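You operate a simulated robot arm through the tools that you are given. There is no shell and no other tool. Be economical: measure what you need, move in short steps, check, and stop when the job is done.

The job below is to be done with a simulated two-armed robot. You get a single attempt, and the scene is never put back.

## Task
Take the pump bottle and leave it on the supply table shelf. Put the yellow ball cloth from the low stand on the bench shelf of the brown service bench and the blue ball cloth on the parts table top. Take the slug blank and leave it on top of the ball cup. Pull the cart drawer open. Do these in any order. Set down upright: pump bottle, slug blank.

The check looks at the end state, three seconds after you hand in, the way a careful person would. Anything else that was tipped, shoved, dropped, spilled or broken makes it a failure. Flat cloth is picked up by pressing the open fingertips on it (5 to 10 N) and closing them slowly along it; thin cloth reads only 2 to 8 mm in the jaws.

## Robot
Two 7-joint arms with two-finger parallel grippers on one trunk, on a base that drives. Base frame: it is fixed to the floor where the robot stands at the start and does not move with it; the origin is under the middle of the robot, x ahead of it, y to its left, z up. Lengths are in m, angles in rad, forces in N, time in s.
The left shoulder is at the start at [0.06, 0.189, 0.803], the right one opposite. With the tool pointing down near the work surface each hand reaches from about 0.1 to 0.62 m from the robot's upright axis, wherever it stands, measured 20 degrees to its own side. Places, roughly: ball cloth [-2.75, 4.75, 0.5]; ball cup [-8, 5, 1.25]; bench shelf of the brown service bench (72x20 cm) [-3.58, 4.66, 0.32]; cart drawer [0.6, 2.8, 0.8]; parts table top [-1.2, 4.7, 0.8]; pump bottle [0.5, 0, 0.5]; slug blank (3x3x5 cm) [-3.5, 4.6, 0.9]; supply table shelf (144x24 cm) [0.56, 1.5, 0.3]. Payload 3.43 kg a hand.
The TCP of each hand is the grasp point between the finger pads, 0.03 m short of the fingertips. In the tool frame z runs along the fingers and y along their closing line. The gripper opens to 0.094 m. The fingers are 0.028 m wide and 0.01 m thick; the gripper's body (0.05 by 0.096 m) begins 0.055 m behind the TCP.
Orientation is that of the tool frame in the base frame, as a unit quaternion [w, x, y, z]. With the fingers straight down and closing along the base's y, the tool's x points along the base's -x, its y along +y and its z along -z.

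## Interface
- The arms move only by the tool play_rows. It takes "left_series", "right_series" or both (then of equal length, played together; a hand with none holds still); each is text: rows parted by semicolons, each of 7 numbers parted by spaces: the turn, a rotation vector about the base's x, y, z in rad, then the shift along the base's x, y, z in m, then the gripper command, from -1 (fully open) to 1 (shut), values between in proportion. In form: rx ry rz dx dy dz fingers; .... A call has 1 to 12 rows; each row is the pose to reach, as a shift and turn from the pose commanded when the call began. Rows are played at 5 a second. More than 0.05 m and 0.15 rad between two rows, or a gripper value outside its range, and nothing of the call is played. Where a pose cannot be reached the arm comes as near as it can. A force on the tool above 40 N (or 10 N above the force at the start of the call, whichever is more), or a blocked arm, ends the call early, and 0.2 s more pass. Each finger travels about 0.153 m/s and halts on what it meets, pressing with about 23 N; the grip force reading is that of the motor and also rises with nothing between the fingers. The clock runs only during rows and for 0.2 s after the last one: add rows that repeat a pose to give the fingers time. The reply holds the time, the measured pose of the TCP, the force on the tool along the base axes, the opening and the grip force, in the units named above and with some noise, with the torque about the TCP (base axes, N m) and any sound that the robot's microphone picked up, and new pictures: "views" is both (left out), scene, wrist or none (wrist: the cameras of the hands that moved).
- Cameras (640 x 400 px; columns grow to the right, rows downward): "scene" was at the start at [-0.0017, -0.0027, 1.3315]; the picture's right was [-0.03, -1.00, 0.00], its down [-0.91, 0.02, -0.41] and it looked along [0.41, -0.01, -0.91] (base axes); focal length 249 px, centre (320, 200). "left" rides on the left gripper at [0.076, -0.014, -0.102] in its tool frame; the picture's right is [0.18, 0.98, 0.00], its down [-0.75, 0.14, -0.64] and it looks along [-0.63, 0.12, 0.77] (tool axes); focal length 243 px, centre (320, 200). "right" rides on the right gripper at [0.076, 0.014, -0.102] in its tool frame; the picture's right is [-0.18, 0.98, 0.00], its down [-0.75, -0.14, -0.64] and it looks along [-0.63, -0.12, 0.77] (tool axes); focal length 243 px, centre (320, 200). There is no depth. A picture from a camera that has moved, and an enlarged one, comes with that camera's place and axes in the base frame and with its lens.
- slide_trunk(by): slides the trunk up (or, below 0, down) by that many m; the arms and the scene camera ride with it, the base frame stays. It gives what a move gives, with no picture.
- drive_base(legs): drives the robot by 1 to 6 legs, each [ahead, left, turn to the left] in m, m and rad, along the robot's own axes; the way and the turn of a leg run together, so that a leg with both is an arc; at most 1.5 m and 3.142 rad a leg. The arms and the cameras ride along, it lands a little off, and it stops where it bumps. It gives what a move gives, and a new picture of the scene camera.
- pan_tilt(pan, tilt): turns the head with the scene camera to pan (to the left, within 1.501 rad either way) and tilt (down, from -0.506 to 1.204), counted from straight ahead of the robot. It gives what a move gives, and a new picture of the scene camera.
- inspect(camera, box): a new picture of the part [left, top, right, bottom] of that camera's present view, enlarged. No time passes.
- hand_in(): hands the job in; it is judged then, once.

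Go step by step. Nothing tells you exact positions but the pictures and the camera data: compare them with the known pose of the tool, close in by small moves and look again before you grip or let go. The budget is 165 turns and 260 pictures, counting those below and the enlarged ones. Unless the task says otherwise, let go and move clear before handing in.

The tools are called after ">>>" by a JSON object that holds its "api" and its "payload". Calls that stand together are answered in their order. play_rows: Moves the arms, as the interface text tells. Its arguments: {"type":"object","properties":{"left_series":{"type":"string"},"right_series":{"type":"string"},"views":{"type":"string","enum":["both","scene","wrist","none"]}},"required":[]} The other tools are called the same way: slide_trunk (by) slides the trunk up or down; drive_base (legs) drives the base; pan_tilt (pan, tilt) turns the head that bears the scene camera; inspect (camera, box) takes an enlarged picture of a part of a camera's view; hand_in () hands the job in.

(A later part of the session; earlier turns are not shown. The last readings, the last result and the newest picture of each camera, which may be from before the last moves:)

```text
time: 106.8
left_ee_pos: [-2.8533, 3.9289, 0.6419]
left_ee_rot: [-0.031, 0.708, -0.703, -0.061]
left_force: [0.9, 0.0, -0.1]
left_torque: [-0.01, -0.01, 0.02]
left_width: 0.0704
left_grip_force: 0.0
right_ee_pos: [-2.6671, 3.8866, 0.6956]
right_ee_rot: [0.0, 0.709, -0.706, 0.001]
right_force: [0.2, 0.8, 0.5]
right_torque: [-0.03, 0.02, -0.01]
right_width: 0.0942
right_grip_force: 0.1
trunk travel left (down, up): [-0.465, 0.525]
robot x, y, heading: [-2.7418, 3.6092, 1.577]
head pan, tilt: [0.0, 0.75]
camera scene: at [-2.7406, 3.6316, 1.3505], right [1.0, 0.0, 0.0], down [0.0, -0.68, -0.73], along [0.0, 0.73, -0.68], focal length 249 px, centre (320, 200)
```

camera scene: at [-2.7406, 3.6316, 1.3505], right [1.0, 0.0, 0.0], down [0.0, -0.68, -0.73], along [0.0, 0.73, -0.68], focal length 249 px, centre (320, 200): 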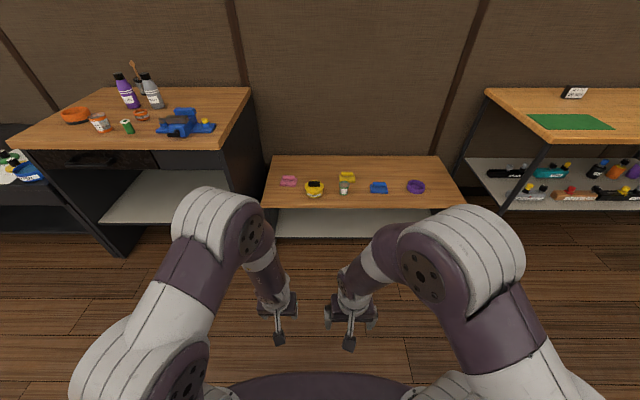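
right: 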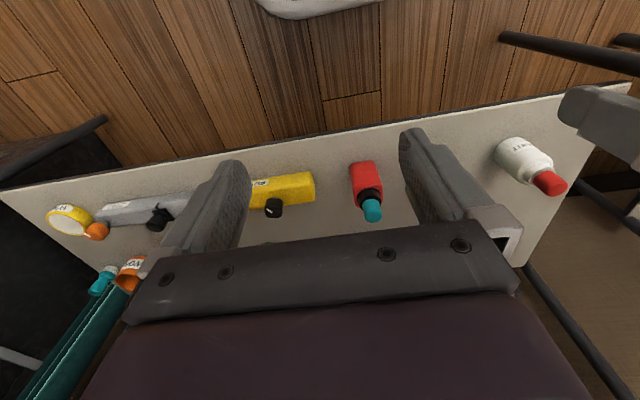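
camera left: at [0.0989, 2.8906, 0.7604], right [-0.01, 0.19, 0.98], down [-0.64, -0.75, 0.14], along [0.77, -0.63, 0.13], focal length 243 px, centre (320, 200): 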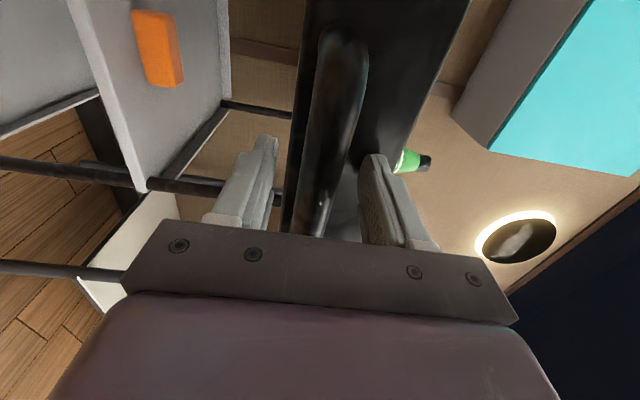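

>>> {"api": "inspect", "payload": {"camera": "scene", "box": [256, 140, 464, 270]}}

>>> {"api": "inspect", "payload": {"camera": "scene", "box": [0, 60, 256, 220]}}

>>> {"api": "inspect", "payload": {"camera": "scene", "box": [450, 70, 640, 210]}}

```text
3.08 times, centred on (360, 205) of scene
camera zoom: at [-2.7406, 3.6316, 1.3505], right [1.0, 0.0, 0.0], down [0.0, -0.68, -0.73], along [0.0, 0.73, -0.68], focal length 767 px, centre (197, 185)
```

zoom: 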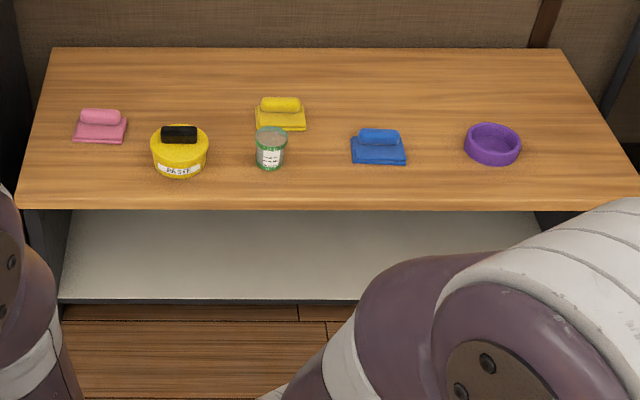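

```text
2.50 times, centred on (128, 140) of scene
camera zoom: at [-2.7406, 3.6316, 1.3505], right [1.0, 0.0, 0.0], down [0.0, -0.68, -0.73], along [0.0, 0.73, -0.68], focal length 623 px, centre (800, 350)
```

zoom: 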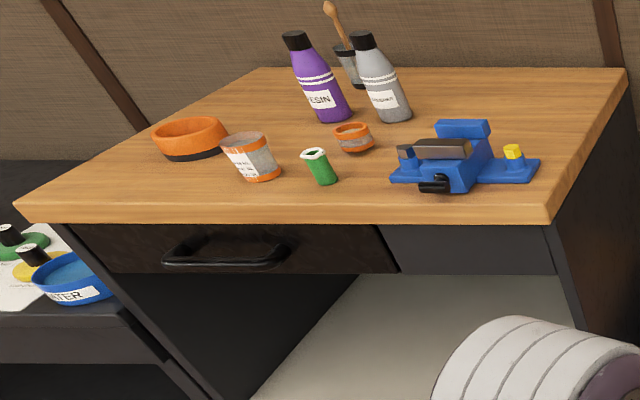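

```text
2.86 times, centred on (545, 140) of scene
camera zoom: at [-2.7406, 3.6316, 1.3505], right [1.0, 0.0, 0.0], down [0.0, -0.68, -0.73], along [0.0, 0.73, -0.68], focal length 712 px, centre (-323, 371)
```

zoom: 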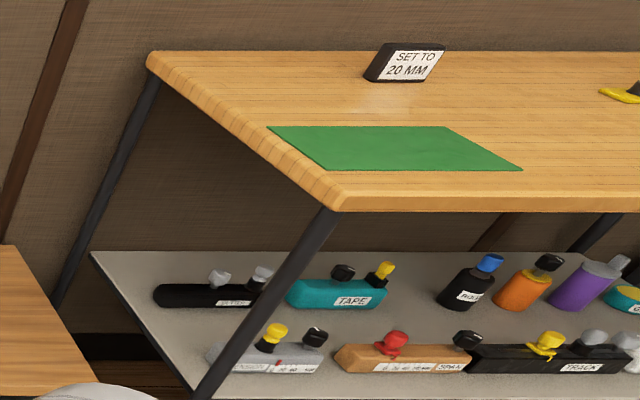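

Yellow cloth is around (-2.59, 4.77) and the blue one around (-2.41, 4.68) on the low stand. I move in front of both.

>>> {"api": "drive_base", "payload": {"legs": [[0.52, -0.29, -0.006]]}}

>>> {"api": "pan_tilt", "payload": {"pan": 0, "tilt": 1.0}}

>>> {"api": "play_rows", "payload": {"left_series": "0 0 0 0 0.04 0 -0.5;0 0 0 0 0.08 0 -0.5;0 0 0 0 0.1 0 -0.5", "right_series": "0 0 0 0 0.04 0 -0.5;0 0 0 0 0.08 0 -0.5;0 0 0 0 0.1 0 -0.5", "views": "wrist"}}

```text
time: 110.1
left_ee_pos: [-2.5668, 4.4497, 0.6436]
left_ee_rot: [-0.03, 0.706, -0.705, -0.061]
left_force: [0.0, 0.1, 0.4]
left_torque: [-0.01, -0.01, 0.0]
left_width: 0.0704
left_grip_force: 0.2
right_ee_pos: [-2.3789, 4.4065, 0.6944]
right_ee_rot: [0.001, -0.707, 0.708, 0.001]
right_force: [0.0, 0.8, 0.8]
right_torque: [-0.01, 0.03, 0.0]
right_width: 0.0941
right_grip_force: 0.1
trunk travel left (down, up): [-0.465, 0.525]
robot x, y, heading: [-2.4575, 4.1309, 1.567]
head pan, tilt: [0.0, 0.75]
camera scene: at [-2.4552, 4.1517, 1.3504], right [1.0, 0.0, 0.0], down [0.0, -0.68, -0.73], along [0.0, 0.73, -0.68], focal length 249 px, centre (320, 200)
```

scene: 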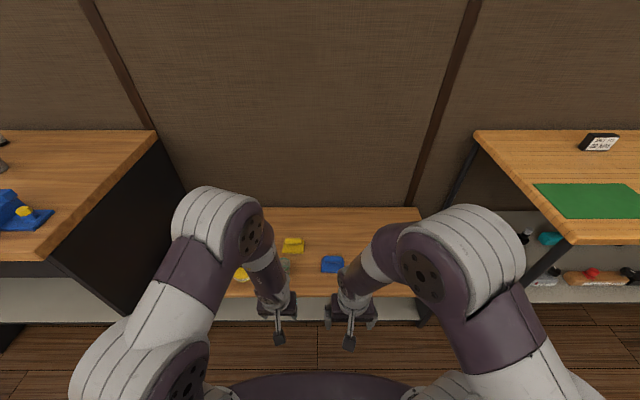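

```text
time: 110.9
left_ee_pos: [-2.5653, 4.4511, 0.6424]
left_ee_rot: [-0.031, 0.706, -0.705, -0.062]
left_force: [-0.1, -0.5, 0.0]
left_torque: [0.02, 0.02, -0.01]
left_width: 0.0704
left_grip_force: 0.1
right_ee_pos: [-2.3796, 4.4055, 0.695]
right_ee_rot: [0.001, -0.707, 0.708, 0.0]
right_force: [-0.9, 0.7, 0.4]
right_torque: [-0.02, 0.02, 0.0]
right_width: 0.0939
right_grip_force: 0.1
trunk travel left (down, up): [-0.465, 0.525]
robot x, y, heading: [-2.4551, 4.1284, 1.569]
head pan, tilt: [0.0, 1.0]
camera scene: at [-2.4555, 4.138, 1.3313], right [1.0, 0.0, 0.0], down [0.0, -0.84, -0.54], along [0.0, 0.54, -0.84], focal length 249 px, centre (320, 200)
```

scene: 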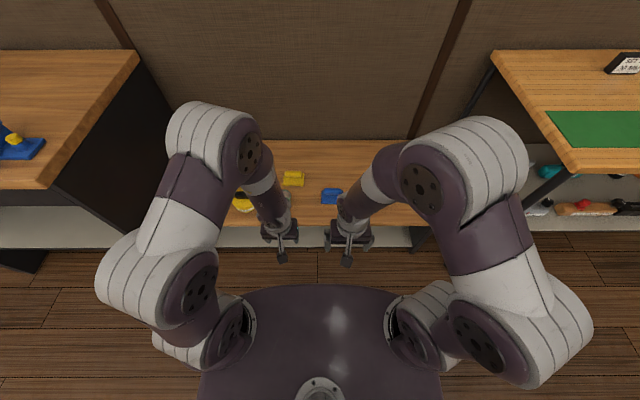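

```text
time: 111.7
left_ee_pos: [-2.5676, 4.5501, 0.6415]
left_ee_rot: [-0.03, 0.706, -0.705, -0.06]
left_force: [0.1, 0.7, 0.8]
left_torque: [-0.06, 0.02, -0.01]
left_width: 0.0705
left_grip_force: 0.1
right_ee_pos: [-2.3793, 4.5063, 0.6935]
right_ee_rot: [0.0, -0.706, 0.709, 0.0]
right_force: [-0.2, -0.2, -0.1]
right_torque: [0.02, 0.01, -0.02]
right_width: 0.0705
right_grip_force: 0.1
trunk travel left (down, up): [-0.465, 0.525]
robot x, y, heading: [-2.4542, 4.1303, 1.565]
head pan, tilt: [0.0, 1.0]
camera right: at [-2.395, 4.4284, 0.7971], right [-0.98, 0.19, 0.0], down [0.14, 0.75, 0.64], along [0.12, 0.63, -0.77], focal length 243 px, centre (320, 200)
camera left: at [-2.5491, 4.462, 0.7326], right [-0.98, -0.19, 0.02], down [-0.11, 0.66, 0.74], along [-0.15, 0.72, -0.67], focal length 243 px, centre (320, 200)
```

right: 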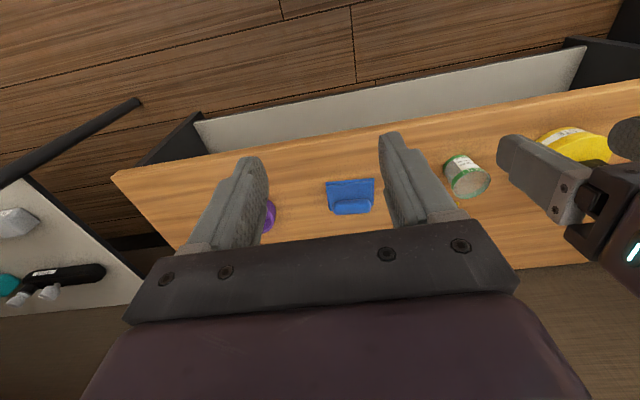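
left: 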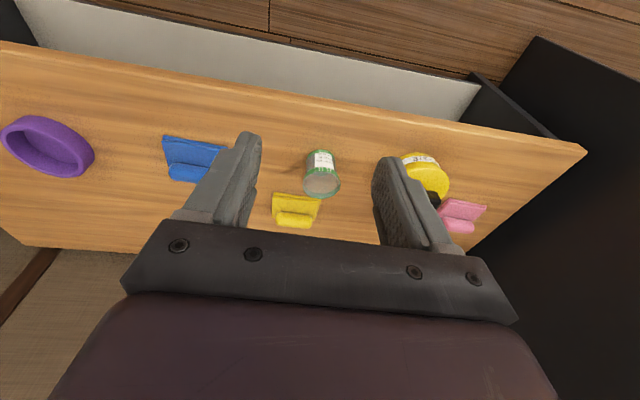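

Triangulated: blue cloth at (-2.397, 4.741), yellow at (-2.578, 4.83), stand top z≈0.40. I drive a little closer and lower the trunk for a better look.

>>> {"api": "drive_base", "payload": {"legs": [[0.11, 0, 0]]}}

>>> {"api": "slide_trunk", "payload": {"by": -0.12}}

>>> {"api": "play_rows", "payload": {"right_series": "0 0 0 0 0.03 0 -0.5;0 0 0 -0.01 0.06 0 -0.5;0 0 0 -0.015 0.08 0 -0.5;0 0 0 -0.015 0.08 0 -0.5", "views": "wrist"}}

```text
time: 112.9
left_ee_pos: [-2.5669, 4.6614, 0.6425]
left_ee_rot: [-0.031, 0.706, -0.705, -0.061]
left_force: [0.6, 0.3, -0.1]
left_torque: [-0.03, 0.02, 0.03]
left_width: 0.0703
left_grip_force: 0.0
right_ee_pos: [-2.3784, 4.6142, 0.6935]
right_ee_rot: [0.0, -0.706, 0.708, -0.001]
right_force: [-0.3, -0.4, -0.2]
right_torque: [-0.02, 0.01, 0.02]
right_width: 0.0702
right_grip_force: 0.0
trunk travel left (down, up): [-0.465, 0.525]
robot x, y, heading: [-2.4537, 4.2378, 1.567]
head pan, tilt: [0.0, 1.0]
camera scene: at [-2.4551, 4.2493, 1.3312], right [1.0, 0.0, 0.0], down [0.0, -0.84, -0.54], along [0.0, 0.54, -0.84], focal length 249 px, centre (320, 200)
```

scene: 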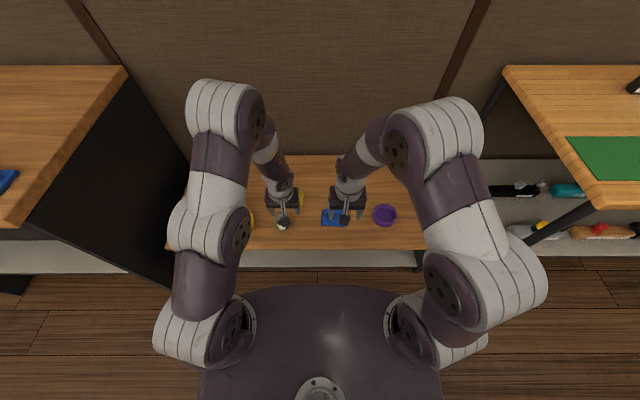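

```text
time: 114.4
left_ee_pos: [-2.5671, 4.6601, 0.5231]
left_ee_rot: [-0.031, 0.706, -0.705, -0.062]
left_force: [1.2, 0.6, -0.2]
left_torque: [-0.01, 0.02, -0.02]
left_width: 0.0707
left_grip_force: 0.1
right_ee_pos: [-2.3789, 4.6141, 0.5743]
right_ee_rot: [0.001, -0.706, 0.708, 0.0]
right_force: [-0.4, -1.0, 0.3]
right_torque: [0.01, -0.02, 0.04]
right_width: 0.0707
right_grip_force: 0.1
trunk travel left (down, up): [-0.345, 0.645]
robot x, y, heading: [-2.4549, 4.2405, 1.572]
head pan, tilt: [0.0, 1.0]
```

```text
time: 115.4
left_ee_pos: [-2.5656, 4.6593, 0.5234]
left_ee_rot: [0.031, -0.705, 0.705, 0.062]
left_force: [-0.6, 1.1, -0.7]
left_torque: [-0.01, -0.01, 0.01]
left_width: 0.0704
left_grip_force: 0.1
right_ee_pos: [-2.393, 4.6941, 0.5746]
right_ee_rot: [0.0, -0.706, 0.708, -0.001]
right_force: [0.4, 0.6, 0.9]
right_torque: [-0.01, 0.0, 0.01]
right_width: 0.0707
right_grip_force: 0.2
trunk travel left (down, up): [-0.345, 0.645]
robot x, y, heading: [-2.4539, 4.2365, 1.566]
head pan, tilt: [0.0, 1.0]
camera right: at [-2.4086, 4.6174, 0.6772], right [-0.98, 0.19, 0.0], down [0.14, 0.75, 0.64], along [0.12, 0.63, -0.77], focal length 243 px, centre (320, 200)
```

right: 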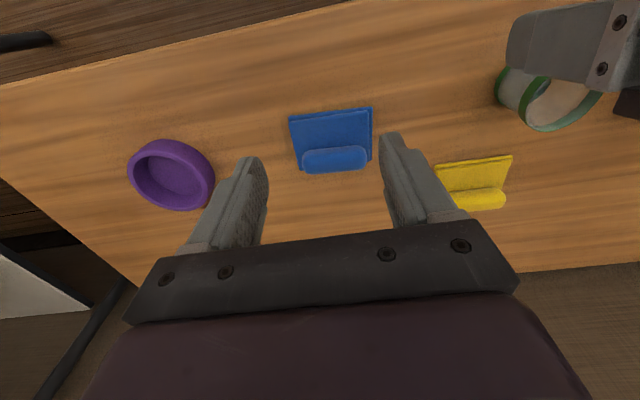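

The blue cloth is a folded pad with a roll on its back side at y≈4.767. I'll turn both hands 90° so the fingers close along y across the roll, keeping clear of the tin.

>>> {"api": "play_rows", "payload": {"left_series": "-0.131 -0.044 0 0 0 0.03 -0.3;-0.131 -0.044 0 0 0 0.06 -0.3;-0.131 -0.044 0 0 0 0.06 -0.3;-0.131 -0.044 0 0 0 0.06 -0.3;-0.131 -0.044 0 0 0 0.06 -0.3;-0.131 -0.044 0 0 0 0.06 -0.3;-0.131 -0.044 0 0 0 0.06 -0.3;-0.131 -0.044 0 0 0 0.06 -0.3;-0.131 -0.044 0 0 0 0.06 -0.3;-0.131 -0.044 0 0 0 0.06 -0.3;-0.131 -0.044 0 0 0 0.06 -0.3;-0.131 -0.044 0 0 0 0.06 -0.3", "right_series": "0 0 0.14 0 0 0 -0.3;0 0 0.28 0 0 0 -0.3;0 0 0.42 0 0 0 -0.3;0 0 0.56 0 0 0 -0.3;0 0 0.7 0 0 0 -0.3;0 0 0.84 0 0 0 -0.3;0 0 0.98 0 0 0 -0.3;0 0 1.12 0 0 0 -0.3;0 0 1.26 0 0 0 -0.3;0 0 1.4 0 0 0 -0.3;0 0 1.5 0 0 0 -0.3;0 0 1.57 0 0 0 -0.3", "views": "wrist"}}

```text
time: 118.0
left_ee_pos: [-2.5957, 4.6386, 0.5237]
left_ee_rot: [-0.055, 0.705, -0.705, -0.045]
left_force: [-0.1, 0.7, -0.1]
left_torque: [-0.02, 0.01, -0.01]
left_width: 0.061
left_grip_force: 0.1
left hand out of reach, approached as far as the arm can: row 1, 2, 3, 4, 5, 6, 7
right_ee_pos: [-2.3948, 4.6926, 0.5744]
right_ee_rot: [-0.001, 1.0, -0.001, 0.0]
right_force: [0.9, 0.3, 0.0]
right_torque: [-0.03, 0.0, -0.01]
right_width: 0.0612
right_grip_force: 0.1
trunk travel left (down, up): [-0.345, 0.645]
robot x, y, heading: [-2.453, 4.2381, 1.565]
head pan, tilt: [0.0, 1.0]
camera right: at [-2.3186, 4.6785, 0.6774], right [-0.19, -0.98, 0.0], down [-0.75, 0.14, 0.64], along [-0.63, 0.12, -0.77], focal length 243 px, centre (320, 200)
camera left: at [-2.5838, 4.5491, 0.6136], right [-0.98, -0.18, -0.04], down [-0.15, 0.66, 0.74], along [-0.11, 0.73, -0.67], focal length 243 px, centre (320, 200)
```

right: 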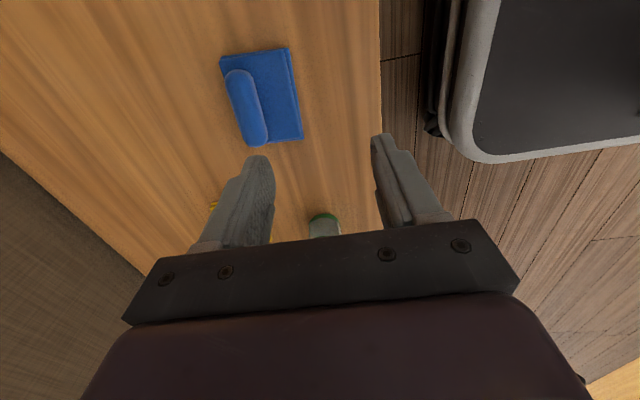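
left: 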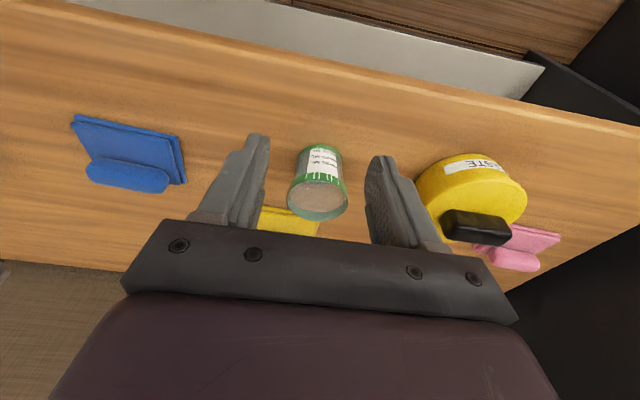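

The roll's centre is at (-2.392, 4.768). The left hand is hampered, so I'll use the right hand for both cloths; moving over the blue roll and lowering.

>>> {"api": "play_rows", "payload": {"right_series": "0 0 0 0 0.04 0 -0.3;0 0 0 0.001 0.075 0 -0.3;0 0 0 0.001 0.075 -0.04 -0.3;0 0 0 0.001 0.075 -0.08 -0.3;0 0 0 0.001 0.075 -0.11 -0.3;0 0 0 0.001 0.075 -0.11 -0.3", "views": "wrist"}}

```text
time: 119.4
left_ee_pos: [-2.5967, 4.6383, 0.5232]
left_ee_rot: [0.055, -0.705, 0.706, 0.045]
left_force: [0.8, -0.1, -0.8]
left_torque: [0.0, 0.0, -0.03]
left_width: 0.0613
left_grip_force: 0.2
right_ee_pos: [-2.3929, 4.7709, 0.4635]
right_ee_rot: [-0.001, 1.0, -0.001, 0.001]
right_force: [1.0, 0.0, 0.7]
right_torque: [0.03, -0.01, -0.02]
right_width: 0.0611
right_grip_force: 0.2
trunk travel left (down, up): [-0.345, 0.645]
robot x, y, heading: [-2.4542, 4.2417, 1.568]
head pan, tilt: [0.0, 1.0]
camera right: at [-2.3179, 4.7542, 0.5664], right [-0.19, -0.98, 0.0], down [-0.75, 0.14, 0.64], along [-0.63, 0.12, -0.77], focal length 243 px, centre (320, 200)
```

right: 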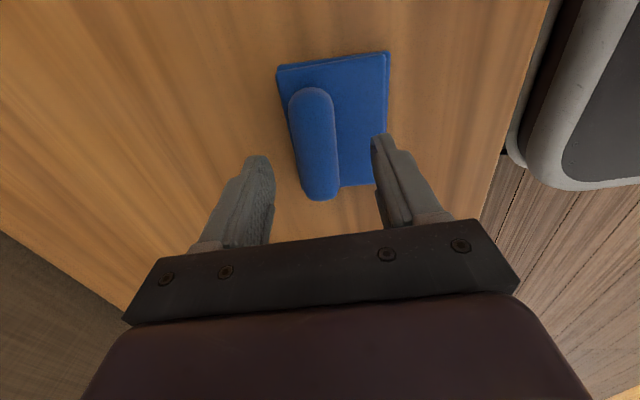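

>>> {"api": "play_rows", "payload": {"right_series": "0 0 0 0 -0.002 -0.008 -0.3;0 0 0 0 -0.002 -0.014 -0.3;0 0 0 0 -0.002 -0.018 -0.3;0 0 0 0 -0.002 -0.022 -0.3", "views": "none"}}

```text
time: 120.4
left_ee_pos: [-2.5964, 4.6396, 0.5241]
left_ee_rot: [0.056, -0.705, 0.705, 0.046]
left_force: [-0.5, 0.5, 0.0]
left_torque: [-0.02, -0.03, -0.02]
left_width: 0.0611
left_grip_force: 0.1
right_ee_pos: [-2.3935, 4.7678, 0.4413]
right_ee_rot: [0.0, 1.0, -0.002, 0.0]
right_force: [0.0, -0.2, -0.8]
right_torque: [-0.02, 0.0, 0.04]
right_width: 0.0614
right_grip_force: 0.0
trunk travel left (down, up): [-0.345, 0.645]
robot x, y, heading: [-2.4526, 4.2375, 1.568]
head pan, tilt: [0.0, 1.0]
```

>>> {"api": "play_rows", "payload": {"right_series": "0 0 0 0 0 -0.003 -0.3;0 0 0 0 0 -0.006 -0.3;0 0 0 0 0 -0.008 -0.3;0 0 0 0 0 -0.008 -0.3", "views": "wrist"}}

```text
time: 121.4
left_ee_pos: [-2.5966, 4.6389, 0.5224]
left_ee_rot: [0.055, -0.705, 0.706, 0.045]
left_force: [0.5, 0.3, -0.3]
left_torque: [0.01, 0.01, 0.0]
left_width: 0.0608
left_grip_force: 0.0
right_ee_pos: [-2.3927, 4.7674, 0.4342]
right_ee_rot: [-0.001, 1.0, -0.002, 0.0]
right_force: [-0.2, -0.2, -0.4]
right_torque: [0.02, -0.01, -0.01]
right_width: 0.0612
right_grip_force: 0.5
trunk travel left (down, up): [-0.345, 0.645]
robot x, y, heading: [-2.4543, 4.2428, 1.567]
head pan, tilt: [0.0, 1.0]
camera right: at [-2.3179, 4.7515, 0.5368], right [-0.19, -0.98, 0.0], down [-0.75, 0.14, 0.64], along [-0.63, 0.12, -0.77], focal length 243 px, centre (320, 200)
```

right: 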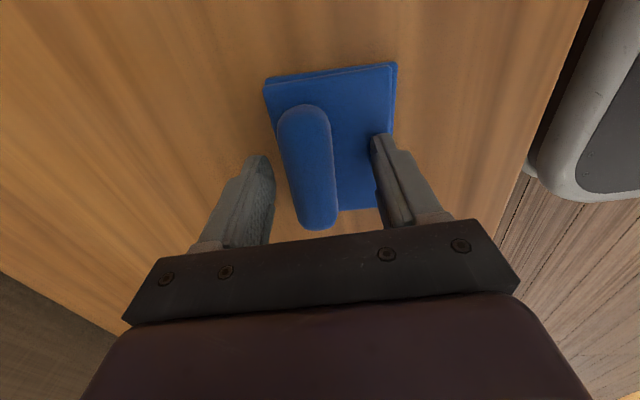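

>>> {"api": "play_rows", "payload": {"right_series": "0 0 0 0 0.002 -0.003 -0.3;0 0 0 0 0.002 -0.006 -0.3;0 0 0 0 0.002 -0.009 -0.3;0 0 0 0 0.002 -0.009 -0.3", "views": "none"}}

```text
time: 122.1
left_ee_pos: [-2.5945, 4.6381, 0.5237]
left_ee_rot: [0.056, -0.705, 0.705, 0.045]
left_force: [0.0, -0.4, 0.1]
left_torque: [0.03, -0.02, 0.0]
left_width: 0.0611
left_grip_force: 0.0
right_ee_pos: [-2.3931, 4.7725, 0.434]
right_ee_rot: [-0.005, 1.0, -0.002, -0.001]
right_force: [0.7, -7.5, 24.4]
right_torque: [-1.11, -0.07, 0.11]
right_width: 0.0652
right_grip_force: 3.5
trunk travel left (down, up): [-0.345, 0.645]
robot x, y, heading: [-2.4534, 4.2406, 1.57]
head pan, tilt: [0.0, 1.0]
stopped in row 3 (right hand): the force on the tool passed its limit at 44 N (the readings are from after the stop); the commanded pose is now the measured one
```

Contact, a bit hard; I ease up a little and close slowly around the roll.

>>> {"api": "play_rows", "payload": {"right_series": "0 0 0 0 -0.003 0.003 -0.3;0 0 0 0 -0.003 0.003 -0.2;0 0 0 0 -0.003 0.003 -0.05;0 0 0 0 -0.003 0.003 0.1;0 0 0 0 -0.003 0.003 0.25;0 0 0 0 -0.003 0.003 0.4;0 0 0 0 -0.003 0.003 0.55;0 0 0 0 -0.003 0.003 0.7;0 0 0 0 -0.003 0.003 0.8;0 0 0 0 -0.003 0.003 0.8", "views": "wrist"}}

```text
time: 124.3
left_ee_pos: [-2.5958, 4.6381, 0.5234]
left_ee_rot: [-0.055, 0.705, -0.705, -0.045]
left_force: [-0.1, 0.4, -0.2]
left_torque: [0.02, 0.01, 0.0]
left_width: 0.061
left_grip_force: 0.0
right_ee_pos: [-2.3932, 4.7691, 0.434]
right_ee_rot: [-0.003, 1.0, -0.001, 0.0]
right_force: [-0.9, 2.6, 9.0]
right_torque: [-0.01, 0.02, -0.13]
right_width: 0.0313
right_grip_force: 23.0
trunk travel left (down, up): [-0.345, 0.645]
robot x, y, heading: [-2.4551, 4.2394, 1.569]
head pan, tilt: [0.0, 1.0]
camera right: at [-2.3183, 4.7519, 0.5366], right [-0.19, -0.98, -0.01], down [-0.75, 0.14, 0.64], along [-0.63, 0.12, -0.77], focal length 243 px, centre (320, 200)
```

right: 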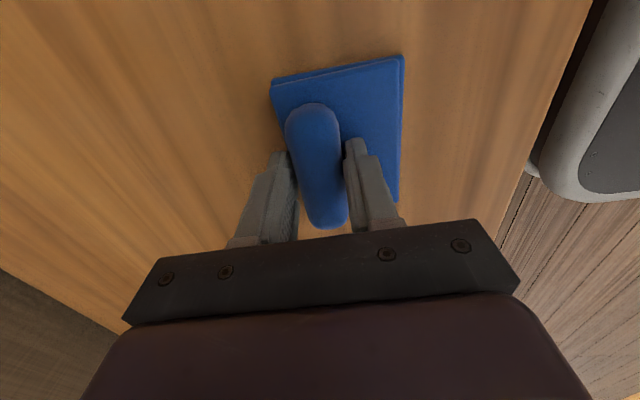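

>>> {"api": "play_rows", "payload": {"right_series": "0 0 0 0 0 0.01 0.9;0 0 0 0 0 0.03 0.9;0 0 0 0 0 0.06 0.9;0 0 0 0 0 0.1 0.9;0 0 0 0 0 0.1 0.9", "views": "both"}}

```text
time: 125.5
left_ee_pos: [-2.5952, 4.6392, 0.5233]
left_ee_rot: [-0.055, 0.705, -0.705, -0.045]
left_force: [-0.4, -0.1, -0.7]
left_torque: [-0.01, 0.02, -0.01]
left_width: 0.061
left_grip_force: 0.1
right_ee_pos: [-2.394, 4.7676, 0.5343]
right_ee_rot: [-0.002, 1.0, -0.002, 0.0]
right_force: [0.3, 0.0, -0.1]
right_torque: [0.01, -0.01, 0.0]
right_width: 0.0313
right_grip_force: 22.6
trunk travel left (down, up): [-0.345, 0.645]
robot x, y, heading: [-2.4547, 4.239, 1.57]
head pan, tilt: [0.0, 1.0]
camera scene: at [-2.4551, 4.2475, 1.2113], right [1.0, 0.0, 0.0], down [0.0, -0.84, -0.54], along [0.0, 0.54, -0.84], focal length 249 px, centre (320, 200)
camera right: at [-2.318, 4.7508, 0.6365], right [-0.19, -0.98, 0.0], down [-0.75, 0.14, 0.64], along [-0.63, 0.12, -0.77], focal length 243 px, centre (320, 200)
```

scene: 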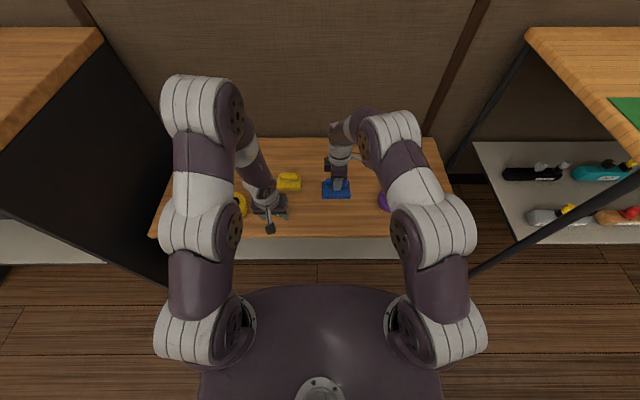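
right: 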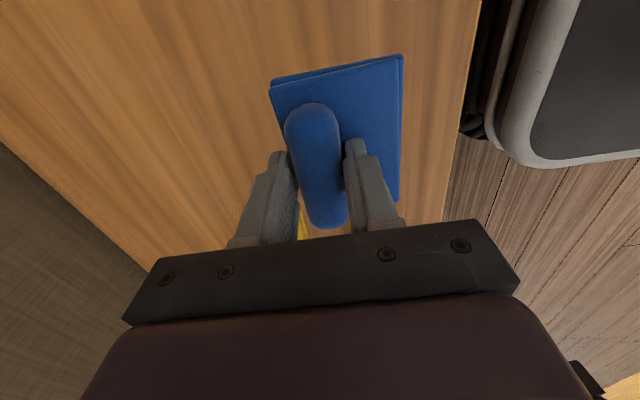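

Blue cloth is held. I raise the trunk, back out and strafe to the parts table.

>>> {"api": "slide_trunk", "payload": {"by": 0.45}}

>>> {"api": "drive_base", "payload": {"legs": [[-0.5, 0, 0], [0, -1.1, 0]]}}

>>> {"api": "pan_tilt", "payload": {"pan": 0, "tilt": 0.8}}

```text
refused: 0.45 is not a number from -0.4 to 0.4
```

```text
time: 133.6
left_ee_pos: [-1.4984, 4.1295, 0.5237]
left_ee_rot: [0.055, -0.701, 0.709, 0.045]
left_force: [-0.1, -0.2, -0.5]
left_torque: [0.05, 0.04, 0.0]
left_width: 0.0611
left_grip_force: 0.0
right_ee_pos: [-1.295, 4.2554, 0.5342]
right_ee_rot: [-0.003, 1.0, -0.008, 0.0]
right_force: [0.4, 0.2, -0.8]
right_torque: [-0.01, 0.0, 0.02]
right_width: 0.0306
right_grip_force: 23.4
trunk travel left (down, up): [-0.345, 0.645]
robot x, y, heading: [-1.3624, 3.7264, 1.554]
head pan, tilt: [0.0, 1.0]
camera scene: at [-1.3626, 3.7363, 1.2113], right [1.0, -0.02, 0.0], down [-0.01, -0.84, -0.54], along [0.01, 0.54, -0.84], focal length 249 px, centre (320, 200)
```

scene: 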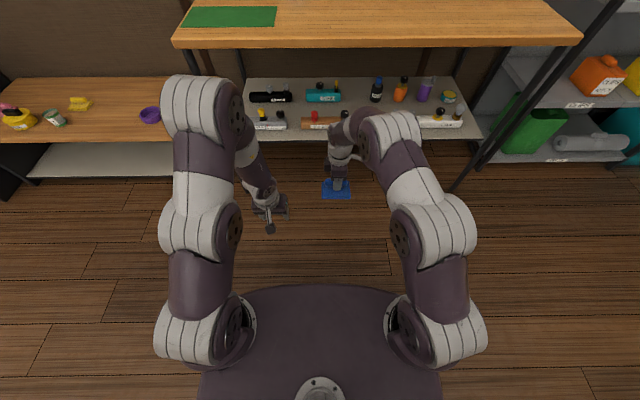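

```text
time: 134.3
left_ee_pos: [-1.4992, 4.1293, 0.5242]
left_ee_rot: [0.055, -0.701, 0.71, 0.045]
left_force: [-0.6, 0.7, 0.4]
left_torque: [-0.03, 0.0, -0.01]
left_width: 0.0609
left_grip_force: 0.0
right_ee_pos: [-1.2951, 4.256, 0.5335]
right_ee_rot: [-0.002, 1.0, -0.009, 0.0]
right_force: [0.1, 0.0, -0.2]
right_torque: [0.02, 0.03, -0.03]
right_width: 0.0307
right_grip_force: 23.2
trunk travel left (down, up): [-0.345, 0.645]
robot x, y, heading: [-1.3625, 3.7274, 1.555]
head pan, tilt: [0.0, 0.799]
camera scene: at [-1.3626, 3.7473, 1.2264], right [1.0, -0.02, 0.0], down [-0.01, -0.72, -0.7], along [0.01, 0.7, -0.72], focal length 249 px, centre (320, 200)
```

scene: 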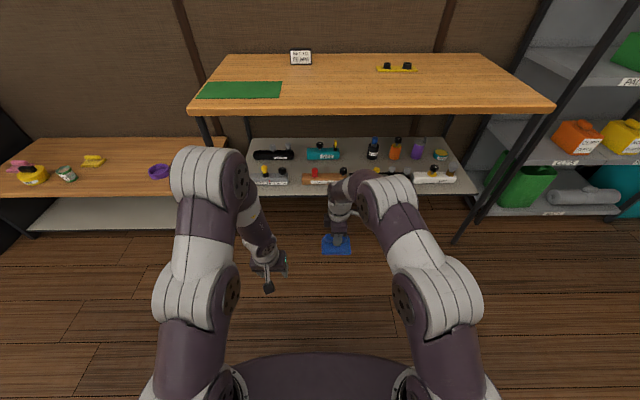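

Nothing was bumped. I raise the trunk now to clear the table top and look again.

>>> {"api": "slide_trunk", "payload": {"by": 0.4}}

>>> {"api": "slide_trunk", "payload": {"by": 0.1}}

>>> {"api": "pan_tilt", "payload": {"pan": 0, "tilt": 0.9}}

```text
time: 138.2
left_ee_pos: [-1.4997, 4.1278, 0.924]
left_ee_rot: [0.055, -0.701, 0.709, 0.045]
left_force: [0.2, 0.1, -0.2]
left_torque: [0.04, -0.03, 0.01]
left_width: 0.0613
left_grip_force: 0.0
right_ee_pos: [-1.2954, 4.2556, 0.9334]
right_ee_rot: [-0.003, 1.0, -0.008, 0.001]
right_force: [0.2, 0.7, -1.7]
right_torque: [0.0, -0.01, 0.01]
right_width: 0.0269
right_grip_force: 22.6
trunk travel left (down, up): [-0.745, 0.245]
robot x, y, heading: [-1.3588, 3.7301, 1.562]
head pan, tilt: [0.0, 0.799]
```

```text
time: 139.5
left_ee_pos: [-1.5004, 4.1279, 1.0221]
left_ee_rot: [0.055, -0.701, 0.709, 0.045]
left_force: [0.0, 0.6, -0.3]
left_torque: [-0.02, -0.01, 0.03]
left_width: 0.061
left_grip_force: 0.0
right_ee_pos: [-1.2955, 4.255, 1.0338]
right_ee_rot: [-0.001, 1.0, -0.008, 0.0]
right_force: [-0.9, -0.4, -1.4]
right_torque: [0.01, 0.02, 0.01]
right_width: 0.0266
right_grip_force: 23.1
trunk travel left (down, up): [-0.845, 0.145]
robot x, y, heading: [-1.3615, 3.7272, 1.55]
head pan, tilt: [0.0, 0.799]
```

```text
time: 140.2
left_ee_pos: [-1.4987, 4.1298, 1.0244]
left_ee_rot: [0.055, -0.702, 0.709, 0.045]
left_force: [-0.2, 0.4, -0.4]
left_torque: [0.02, 0.0, 0.02]
left_width: 0.0608
left_grip_force: 0.1
right_ee_pos: [-1.2957, 4.2549, 1.0323]
right_ee_rot: [-0.002, 1.0, -0.009, 0.0]
right_force: [-0.7, -0.7, 0.1]
right_torque: [-0.02, -0.02, 0.06]
right_width: 0.0271
right_grip_force: 23.4
trunk travel left (down, up): [-0.845, 0.145]
robot x, y, heading: [-1.361, 3.7275, 1.558]
head pan, tilt: [0.0, 0.901]
camera scene: at [-1.3627, 3.7424, 1.7185], right [1.0, -0.02, 0.0], down [-0.01, -0.78, -0.62], along [0.01, 0.62, -0.78], focal length 249 px, centre (320, 200)
```

scene: 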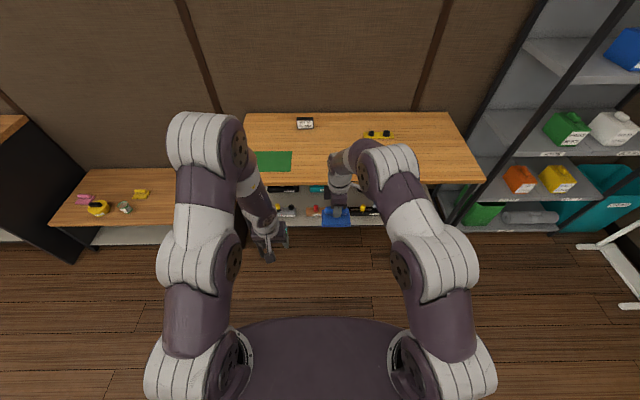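

>>> {"api": "drive_base", "payload": {"legs": [[0.44, 0, 0.01]]}}

>>> {"api": "play_rows", "payload": {"right_series": "0 0 0 0 0 -0.04 0.9;0 0 0 0 0 -0.08 0.9;0 0 0 0 0 -0.08 0.9", "views": "wrist"}}

```text
time: 142.8
left_ee_pos: [-1.5005, 4.5625, 1.0239]
left_ee_rot: [0.056, -0.705, 0.706, 0.045]
left_force: [0.2, 0.0, -0.4]
left_torque: [-0.03, 0.0, 0.0]
left_width: 0.0611
left_grip_force: 0.0
right_ee_pos: [-1.2979, 4.693, 1.0348]
right_ee_rot: [-0.002, 1.0, 0.0, 0.0]
right_force: [-0.4, 0.3, -1.0]
right_torque: [-0.03, 0.01, -0.01]
right_width: 0.0268
right_grip_force: 23.3
trunk travel left (down, up): [-0.845, 0.145]
robot x, y, heading: [-1.3582, 4.1653, 1.569]
head pan, tilt: [0.0, 0.901]
camera scene: at [-1.3591, 4.1782, 1.7185], right [1.0, 0.0, 0.0], down [0.0, -0.78, -0.62], along [0.0, 0.62, -0.78], focal length 249 px, centre (320, 200)
```

scene: 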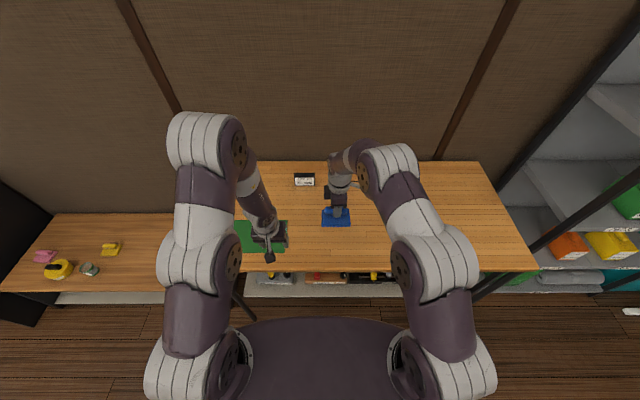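

```text
time: 143.6
left_ee_pos: [-1.5006, 4.564, 1.0237]
left_ee_rot: [-0.055, 0.705, -0.705, -0.045]
left_force: [0.4, -0.4, 0.8]
left_torque: [0.04, 0.01, 0.02]
left_width: 0.0611
left_grip_force: 0.0
right_ee_pos: [-1.2998, 4.6914, 0.9514]
right_ee_rot: [-0.003, 1.0, -0.002, 0.0]
right_force: [0.1, 0.5, -0.8]
right_torque: [0.01, -0.03, 0.02]
right_width: 0.027
right_grip_force: 23.4
trunk travel left (down, up): [-0.845, 0.145]
robot x, y, heading: [-1.3569, 4.1669, 1.57]
head pan, tilt: [0.0, 0.901]
camera right: at [-1.2238, 4.6762, 1.0554], right [-0.19, -0.98, 0.0], down [-0.75, 0.14, 0.64], along [-0.63, 0.12, -0.77], focal length 243 px, centre (320, 200)
```

right: 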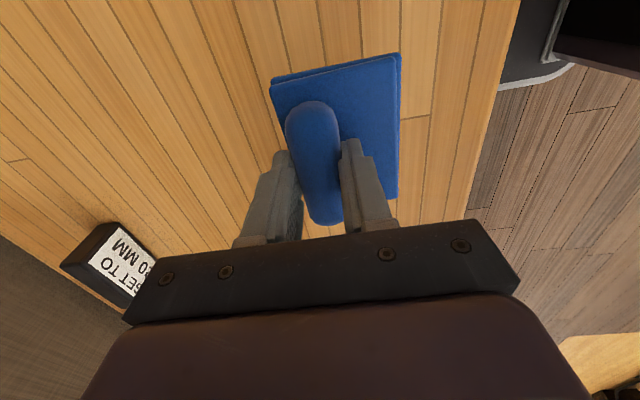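

Clear table area below the cloth. I lower to contact.

>>> {"api": "play_rows", "payload": {"right_series": "0 0 0 0 0 -0.03 0.9;0 0 0 0 0 -0.045 0.9;0 0 0 0 0 -0.05 0.9;0 0 0 0 0 -0.055 0.9;0 0 0 0 0 -0.06 0.9;0 0 0 0 0 -0.064 0.9", "views": "wrist"}}

```text
time: 145.1
left_ee_pos: [-1.5005, 4.5619, 1.0257]
left_ee_rot: [-0.056, 0.706, -0.705, -0.046]
left_force: [-0.2, -0.1, -0.8]
left_torque: [0.02, -0.03, 0.0]
left_width: 0.0609
left_grip_force: 0.0
right_ee_pos: [-1.2986, 4.6942, 0.8963]
right_ee_rot: [-0.009, 1.0, 0.0, -0.001]
right_force: [3.8, -12.3, 25.9]
right_torque: [-0.74, 0.03, 0.13]
right_width: 0.0273
right_grip_force: 23.0
trunk travel left (down, up): [-0.845, 0.145]
robot x, y, heading: [-1.3627, 4.1677, 1.567]
head pan, tilt: [0.0, 0.901]
stopped in row 6 (right hand): the force on the tool passed its limit at 44 N (the readings are from after the stop); the commanded pose is now the measured one
camera right: at [-1.2234, 4.6768, 0.9992], right [-0.19, -0.98, -0.01], down [-0.75, 0.13, 0.65], along [-0.63, 0.13, -0.76], focal length 243 px, centre (320, 200)
```

right: 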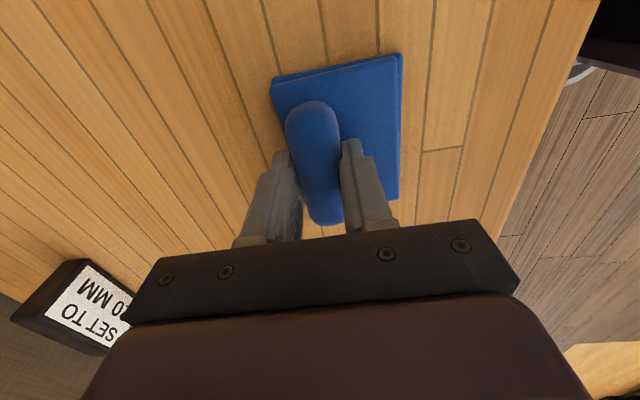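

On the table. I ease up, open, and rise straight up.

>>> {"api": "play_rows", "payload": {"right_series": "0 0 0 0 -0.002 0.002 0.8;0 0 0 0 -0.002 0.002 0.3;0 0 0 0 -0.002 0.002 -0.1;0 0 0 0 -0.002 0.002 -0.3;0 0 0 0 -0.002 0.002 -0.3;0 0 0 0 -0.002 0.04 -0.3;0 0 0 0 -0.002 0.08 -0.3;0 0 0 0 -0.002 0.12 -0.3", "views": "wrist"}}

```text
time: 146.9
left_ee_pos: [-1.5007, 4.5642, 1.0242]
left_ee_rot: [-0.055, 0.706, -0.705, -0.045]
left_force: [0.4, -1.4, -0.4]
left_torque: [0.02, 0.05, 0.0]
left_width: 0.061
left_grip_force: 0.0
right_ee_pos: [-1.2989, 4.693, 1.0136]
right_ee_rot: [-0.006, 1.0, -0.001, -0.001]
right_force: [-0.4, 0.0, 0.7]
right_torque: [0.01, -0.01, -0.01]
right_width: 0.0611
right_grip_force: 0.1
trunk travel left (down, up): [-0.845, 0.145]
robot x, y, heading: [-1.3551, 4.1685, 1.565]
head pan, tilt: [0.0, 0.901]
camera right: at [-1.2242, 4.6757, 1.116], right [-0.19, -0.98, -0.01], down [-0.75, 0.13, 0.65], along [-0.63, 0.13, -0.76], focal length 243 px, centre (320, 200)
```

right: 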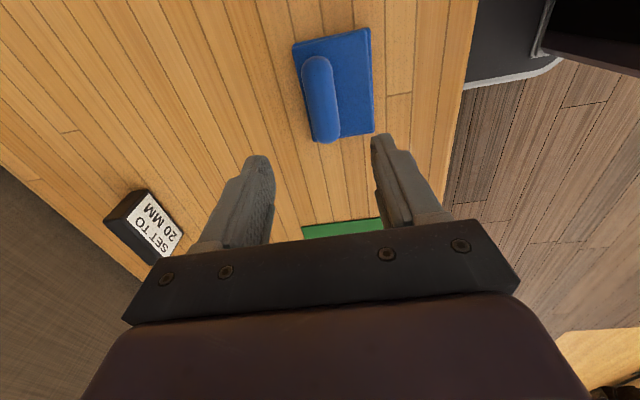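

Blue cloth placed. I back off, and try to free up the left arm while in open space.

>>> {"api": "drive_base", "payload": {"legs": [[-0.45, 0, 0]]}}

>>> {"api": "play_rows", "payload": {"left_series": "0 0 0 0 0.04 -0.03 -0.3;0 0 0 0 0.08 -0.06 -0.3;0.1 0 0 0 0.12 -0.08 -0.3;0.2 0 0 0 0.14 -0.08 -0.3;0.3 0 0 0 0.14 -0.08 -0.3;0.4 0 0 0 0.14 -0.08 -0.3;0.4 0 0 0 0.14 -0.08 -0.3", "views": "scene"}}

```text
time: 149.6
left_ee_pos: [-1.5021, 4.1183, 1.0227]
left_ee_rot: [-0.055, 0.706, -0.704, -0.045]
left_force: [0.3, 0.3, 0.7]
left_torque: [-0.02, -0.01, -0.01]
left_width: 0.0612
left_grip_force: 0.1
right_ee_pos: [-1.3013, 4.2492, 1.0122]
right_ee_rot: [-0.007, 1.0, 0.0, -0.001]
right_force: [-0.7, 0.4, 0.4]
right_torque: [0.0, 0.01, -0.02]
right_width: 0.0609
right_grip_force: 0.0
trunk travel left (down, up): [-0.845, 0.145]
robot x, y, heading: [-1.3573, 3.7252, 1.572]
head pan, tilt: [0.0, 0.901]
camera scene: at [-1.3597, 3.7343, 1.7185], right [1.0, 0.0, 0.0], down [0.0, -0.78, -0.62], along [0.0, 0.62, -0.78], focal length 249 px, centre (320, 200)
```

scene: 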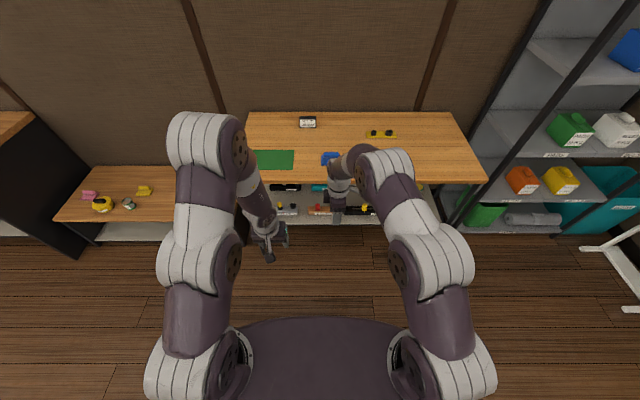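

```text
time: 151.2
left_ee_pos: [-1.5228, 4.2502, 0.9411]
left_ee_rot: [-0.115, 0.695, -0.686, -0.181]
left_force: [0.4, 0.4, 0.5]
left_torque: [-0.02, 0.02, 0.01]
left_width: 0.0611
left_grip_force: 0.2
left hand out of reach, approached as far as the arm can: row 1, 2, 4, 5, 6, 7
right_ee_pos: [-1.3014, 4.2483, 1.0126]
right_ee_rot: [-0.006, 1.0, 0.0, -0.001]
right_force: [0.5, -0.6, 0.0]
right_torque: [0.01, -0.01, -0.05]
right_width: 0.0612
right_grip_force: 0.0
trunk travel left (down, up): [-0.845, 0.145]
robot x, y, heading: [-1.3573, 3.7201, 1.566]
head pan, tilt: [0.0, 0.901]
camera scene: at [-1.36, 3.733, 1.7185], right [1.0, 0.0, 0.0], down [0.0, -0.78, -0.62], along [0.0, 0.62, -0.78], focal length 249 px, centre (320, 200)
```

scene: 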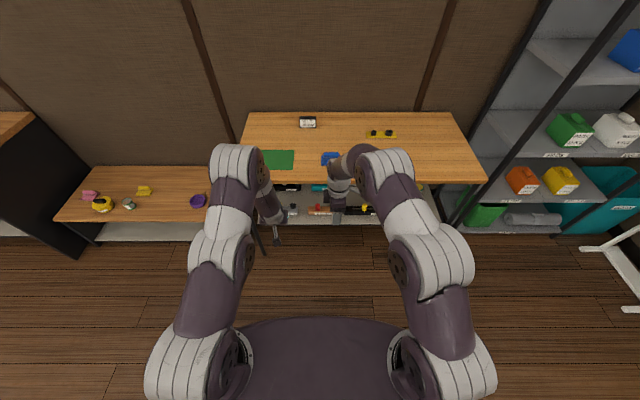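

>>> {"api": "play_rows", "payload": {"left_series": "0 0 0.14 0 0 0 -0.3;0 0 0.28 0 0 0 -0.3;0 0 0.42 0 0 0 -0.3;0 0 0.56 0 0 0 -0.3;0 0 0.56 0 0 0 -0.3", "views": "none"}}

>>> {"api": "play_rows", "payload": {"left_series": "0 0 -0.14 0 0 0 -0.3;0 0 -0.28 0 0 0 -0.3;0 0 -0.42 0 0 0 -0.3;0 0 -0.56 0 0 0 -0.3;0 0 -0.7 0 0 0 -0.3;0 0 -0.84 0 0 0 -0.3;0 0 -0.98 0 0 0 -0.3;0 0 -1.12 0 0 0 -0.3;0 0 -1.12 0 0 0 -0.3", "views": "none"}}

```text
time: 152.4
left_ee_pos: [-1.5231, 4.2508, 0.9422]
left_ee_rot: [-0.062, 0.858, -0.467, -0.206]
left_force: [0.1, -0.2, -0.6]
left_torque: [-0.02, 0.01, 0.01]
left_width: 0.0612
left_grip_force: 0.1
right_ee_pos: [-1.3005, 4.2486, 1.0135]
right_ee_rot: [-0.006, 1.0, 0.0, -0.001]
right_force: [-0.4, -0.5, 0.4]
right_torque: [0.0, 0.03, 0.0]
right_width: 0.0612
right_grip_force: 0.1
trunk travel left (down, up): [-0.845, 0.145]
robot x, y, heading: [-1.3594, 3.7191, 1.57]
head pan, tilt: [0.0, 0.901]
```

```text
time: 154.4
left_ee_pos: [-1.522, 4.2507, 0.9415]
left_ee_rot: [0.161, -0.478, 0.852, 0.141]
left_force: [-0.9, -1.0, -0.1]
left_torque: [0.01, 0.01, -0.01]
left_width: 0.0611
left_grip_force: 0.1
right_ee_pos: [-1.3018, 4.2487, 1.0139]
right_ee_rot: [-0.005, 1.0, 0.001, -0.002]
right_force: [0.7, 0.2, -0.4]
right_torque: [0.01, -0.01, 0.04]
right_width: 0.061
right_grip_force: 0.0
trunk travel left (down, up): [-0.845, 0.145]
robot x, y, heading: [-1.358, 3.7178, 1.569]
head pan, tilt: [0.0, 0.901]
```

>>> {"api": "play_rows", "payload": {"left_series": "-0.1 0.036 0 0 0 0 -0.3;-0.2 0.072 0 0 0 0 -0.3;-0.3 0.108 0 -0.02 -0.0 0 -0.3;-0.405 0.144 0 -0.04 0.0 0 -0.3;-0.405 0.144 0 -0.06 0 0.02 -0.3;-0.405 0.144 0 -0.06 0 0.06 -0.3;-0.405 0.144 0 -0.06 0 0.1 -0.3;-0.405 0.144 0 -0.06 0 0.1 -0.3", "views": "scene"}}

```text
time: 156.2
left_ee_pos: [-1.5448, 4.1848, 0.9682]
left_ee_rot: [0.045, -0.488, 0.871, 0.032]
left_force: [0.3, -0.9, 0.6]
left_torque: [-0.01, -0.02, 0.0]
left_width: 0.061
left_grip_force: 0.1
left hand out of reach, approached as far as the arm can: row 2, 3, 4, 5, 6, 7, 8
right_ee_pos: [-1.3017, 4.2455, 1.0144]
right_ee_rot: [-0.007, 1.0, 0.0, -0.001]
right_force: [-0.3, -1.1, -0.1]
right_torque: [0.04, 0.03, -0.01]
right_width: 0.0612
right_grip_force: 0.0
trunk travel left (down, up): [-0.845, 0.145]
robot x, y, heading: [-1.3566, 3.7184, 1.57]
head pan, tilt: [0.0, 0.901]
camera scene: at [-1.3591, 3.7302, 1.7185], right [1.0, 0.0, 0.0], down [0.0, -0.78, -0.62], along [0.0, 0.62, -0.78], focal length 249 px, centre (320, 200)
```

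scene: 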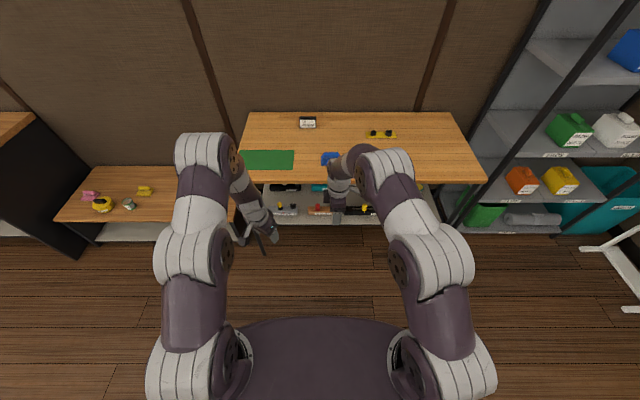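

The left wrist is near a limit when pointing down, so I stow that hand pointing forward and higher, and continue with the right hand.

>>> {"api": "play_rows", "payload": {"left_series": "0.14 0 0 0 0 0.01 0.5;0.28 0 0 0 0 0.02 0.5;0.42 0 0 0 0 0.03 0.5;0.56 0 0 0 -0.01 0.04 0.5;0.7 0 0 0 -0.02 0.06 0.5;0.84 0 0 0 -0.04 0.08 0.5;0.98 0 0 0 -0.06 0.1 0.5;1.12 0 0 0 -0.07 0.12 0.5;1.26 0 0 0 -0.07 0.14 0.5;1.26 0 0 0 -0.07 0.16 0.5", "views": "none"}}

>>> {"api": "drive_base", "payload": {"legs": [[0, 1.36, 0]]}}

>>> {"api": "slide_trunk", "payload": {"by": -0.38}}

>>> {"api": "pan_tilt", "payload": {"pan": 0, "tilt": 0.9}}

```text
time: 158.4
left_ee_pos: [-1.5459, 4.1166, 1.1285]
left_ee_rot: [0.323, -0.367, 0.686, 0.539]
left_force: [-0.4, -0.5, 0.1]
left_torque: [0.01, -0.06, 0.01]
left_width: 0.0235
left_grip_force: 0.1
left hand out of reach, approached as far as the arm can: row 2, 4
right_ee_pos: [-1.3007, 4.2476, 1.0141]
right_ee_rot: [-0.007, 1.0, 0.0, -0.002]
right_force: [0.3, 0.9, -0.3]
right_torque: [-0.03, 0.02, -0.01]
right_width: 0.0611
right_grip_force: 0.1
trunk travel left (down, up): [-0.845, 0.145]
robot x, y, heading: [-1.3616, 3.7206, 1.566]
head pan, tilt: [0.0, 0.901]
```

```text
time: 165.1
left_ee_pos: [-2.9004, 4.1094, 1.1285]
left_ee_rot: [0.321, -0.371, 0.684, 0.54]
left_force: [-0.4, 0.4, 0.5]
left_torque: [-0.01, 0.03, -0.01]
left_width: 0.0232
left_grip_force: 0.0
right_ee_pos: [-2.6587, 4.2429, 1.0132]
right_ee_rot: [-0.006, 1.0, 0.004, -0.001]
right_force: [0.1, 0.3, 0.0]
right_torque: [-0.01, 0.0, 0.03]
right_width: 0.0614
right_grip_force: 0.1
trunk travel left (down, up): [-0.845, 0.145]
robot x, y, heading: [-2.7092, 3.7116, 1.58]
head pan, tilt: [0.0, 0.901]
camera scene: at [-2.712, 3.7283, 1.7185], right [1.0, 0.01, 0.0], down [0.01, -0.78, -0.62], along [-0.01, 0.62, -0.78], focal length 249 px, centre (320, 200)
```

scene: 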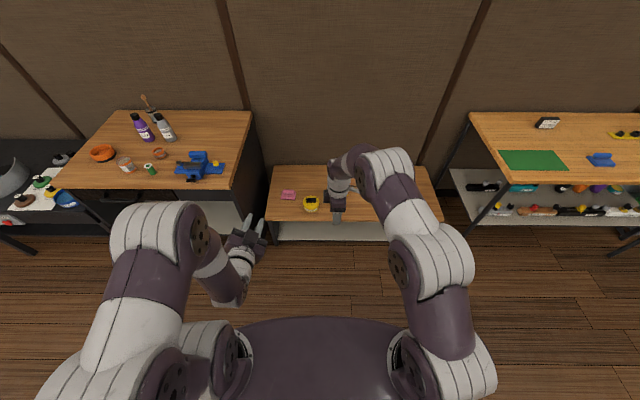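

```text
time: 168.8
left_ee_pos: [-2.9021, 4.1098, 0.7478]
left_ee_rot: [0.321, -0.371, 0.684, 0.54]
left_force: [1.1, -0.7, 0.5]
left_torque: [0.0, -0.04, -0.02]
left_width: 0.0233
left_grip_force: 0.1
right_ee_pos: [-2.6572, 4.2432, 0.6333]
right_ee_rot: [-0.006, 1.0, 0.003, -0.001]
right_force: [-1.1, 0.3, -0.9]
right_torque: [0.0, 0.03, -0.03]
right_width: 0.0611
right_grip_force: 0.1
trunk travel left (down, up): [-0.465, 0.525]
robot x, y, heading: [-2.7115, 3.7156, 1.579]
head pan, tilt: [0.0, 0.901]
```

```text
time: 169.4
left_ee_pos: [-2.9028, 4.1084, 0.7472]
left_ee_rot: [0.321, -0.371, 0.684, 0.54]
left_force: [-0.6, 0.5, -0.3]
left_torque: [0.02, 0.0, -0.01]
left_width: 0.0233
left_grip_force: 0.0
right_ee_pos: [-2.6581, 4.2426, 0.6342]
right_ee_rot: [-0.007, 1.0, 0.004, -0.001]
right_force: [1.0, 0.7, -0.5]
right_torque: [0.01, 0.01, 0.0]
right_width: 0.061
right_grip_force: 0.1
trunk travel left (down, up): [-0.465, 0.525]
robot x, y, heading: [-2.7076, 3.7147, 1.576]
head pan, tilt: [0.0, 0.901]
camera scene: at [-2.7122, 3.7283, 1.3385], right [1.0, 0.01, 0.0], down [0.01, -0.78, -0.62], along [-0.01, 0.62, -0.78], focal length 249 px, centre (320, 200)
```

scene: 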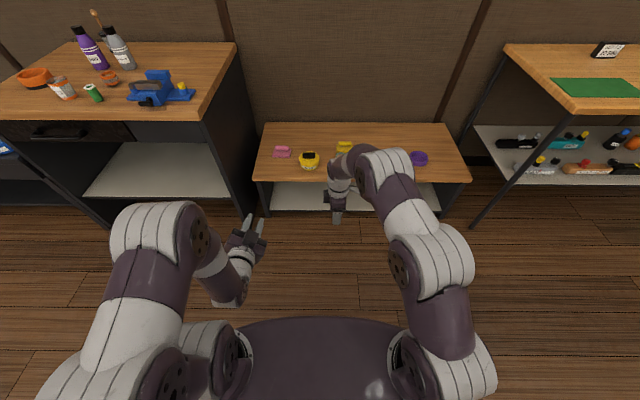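

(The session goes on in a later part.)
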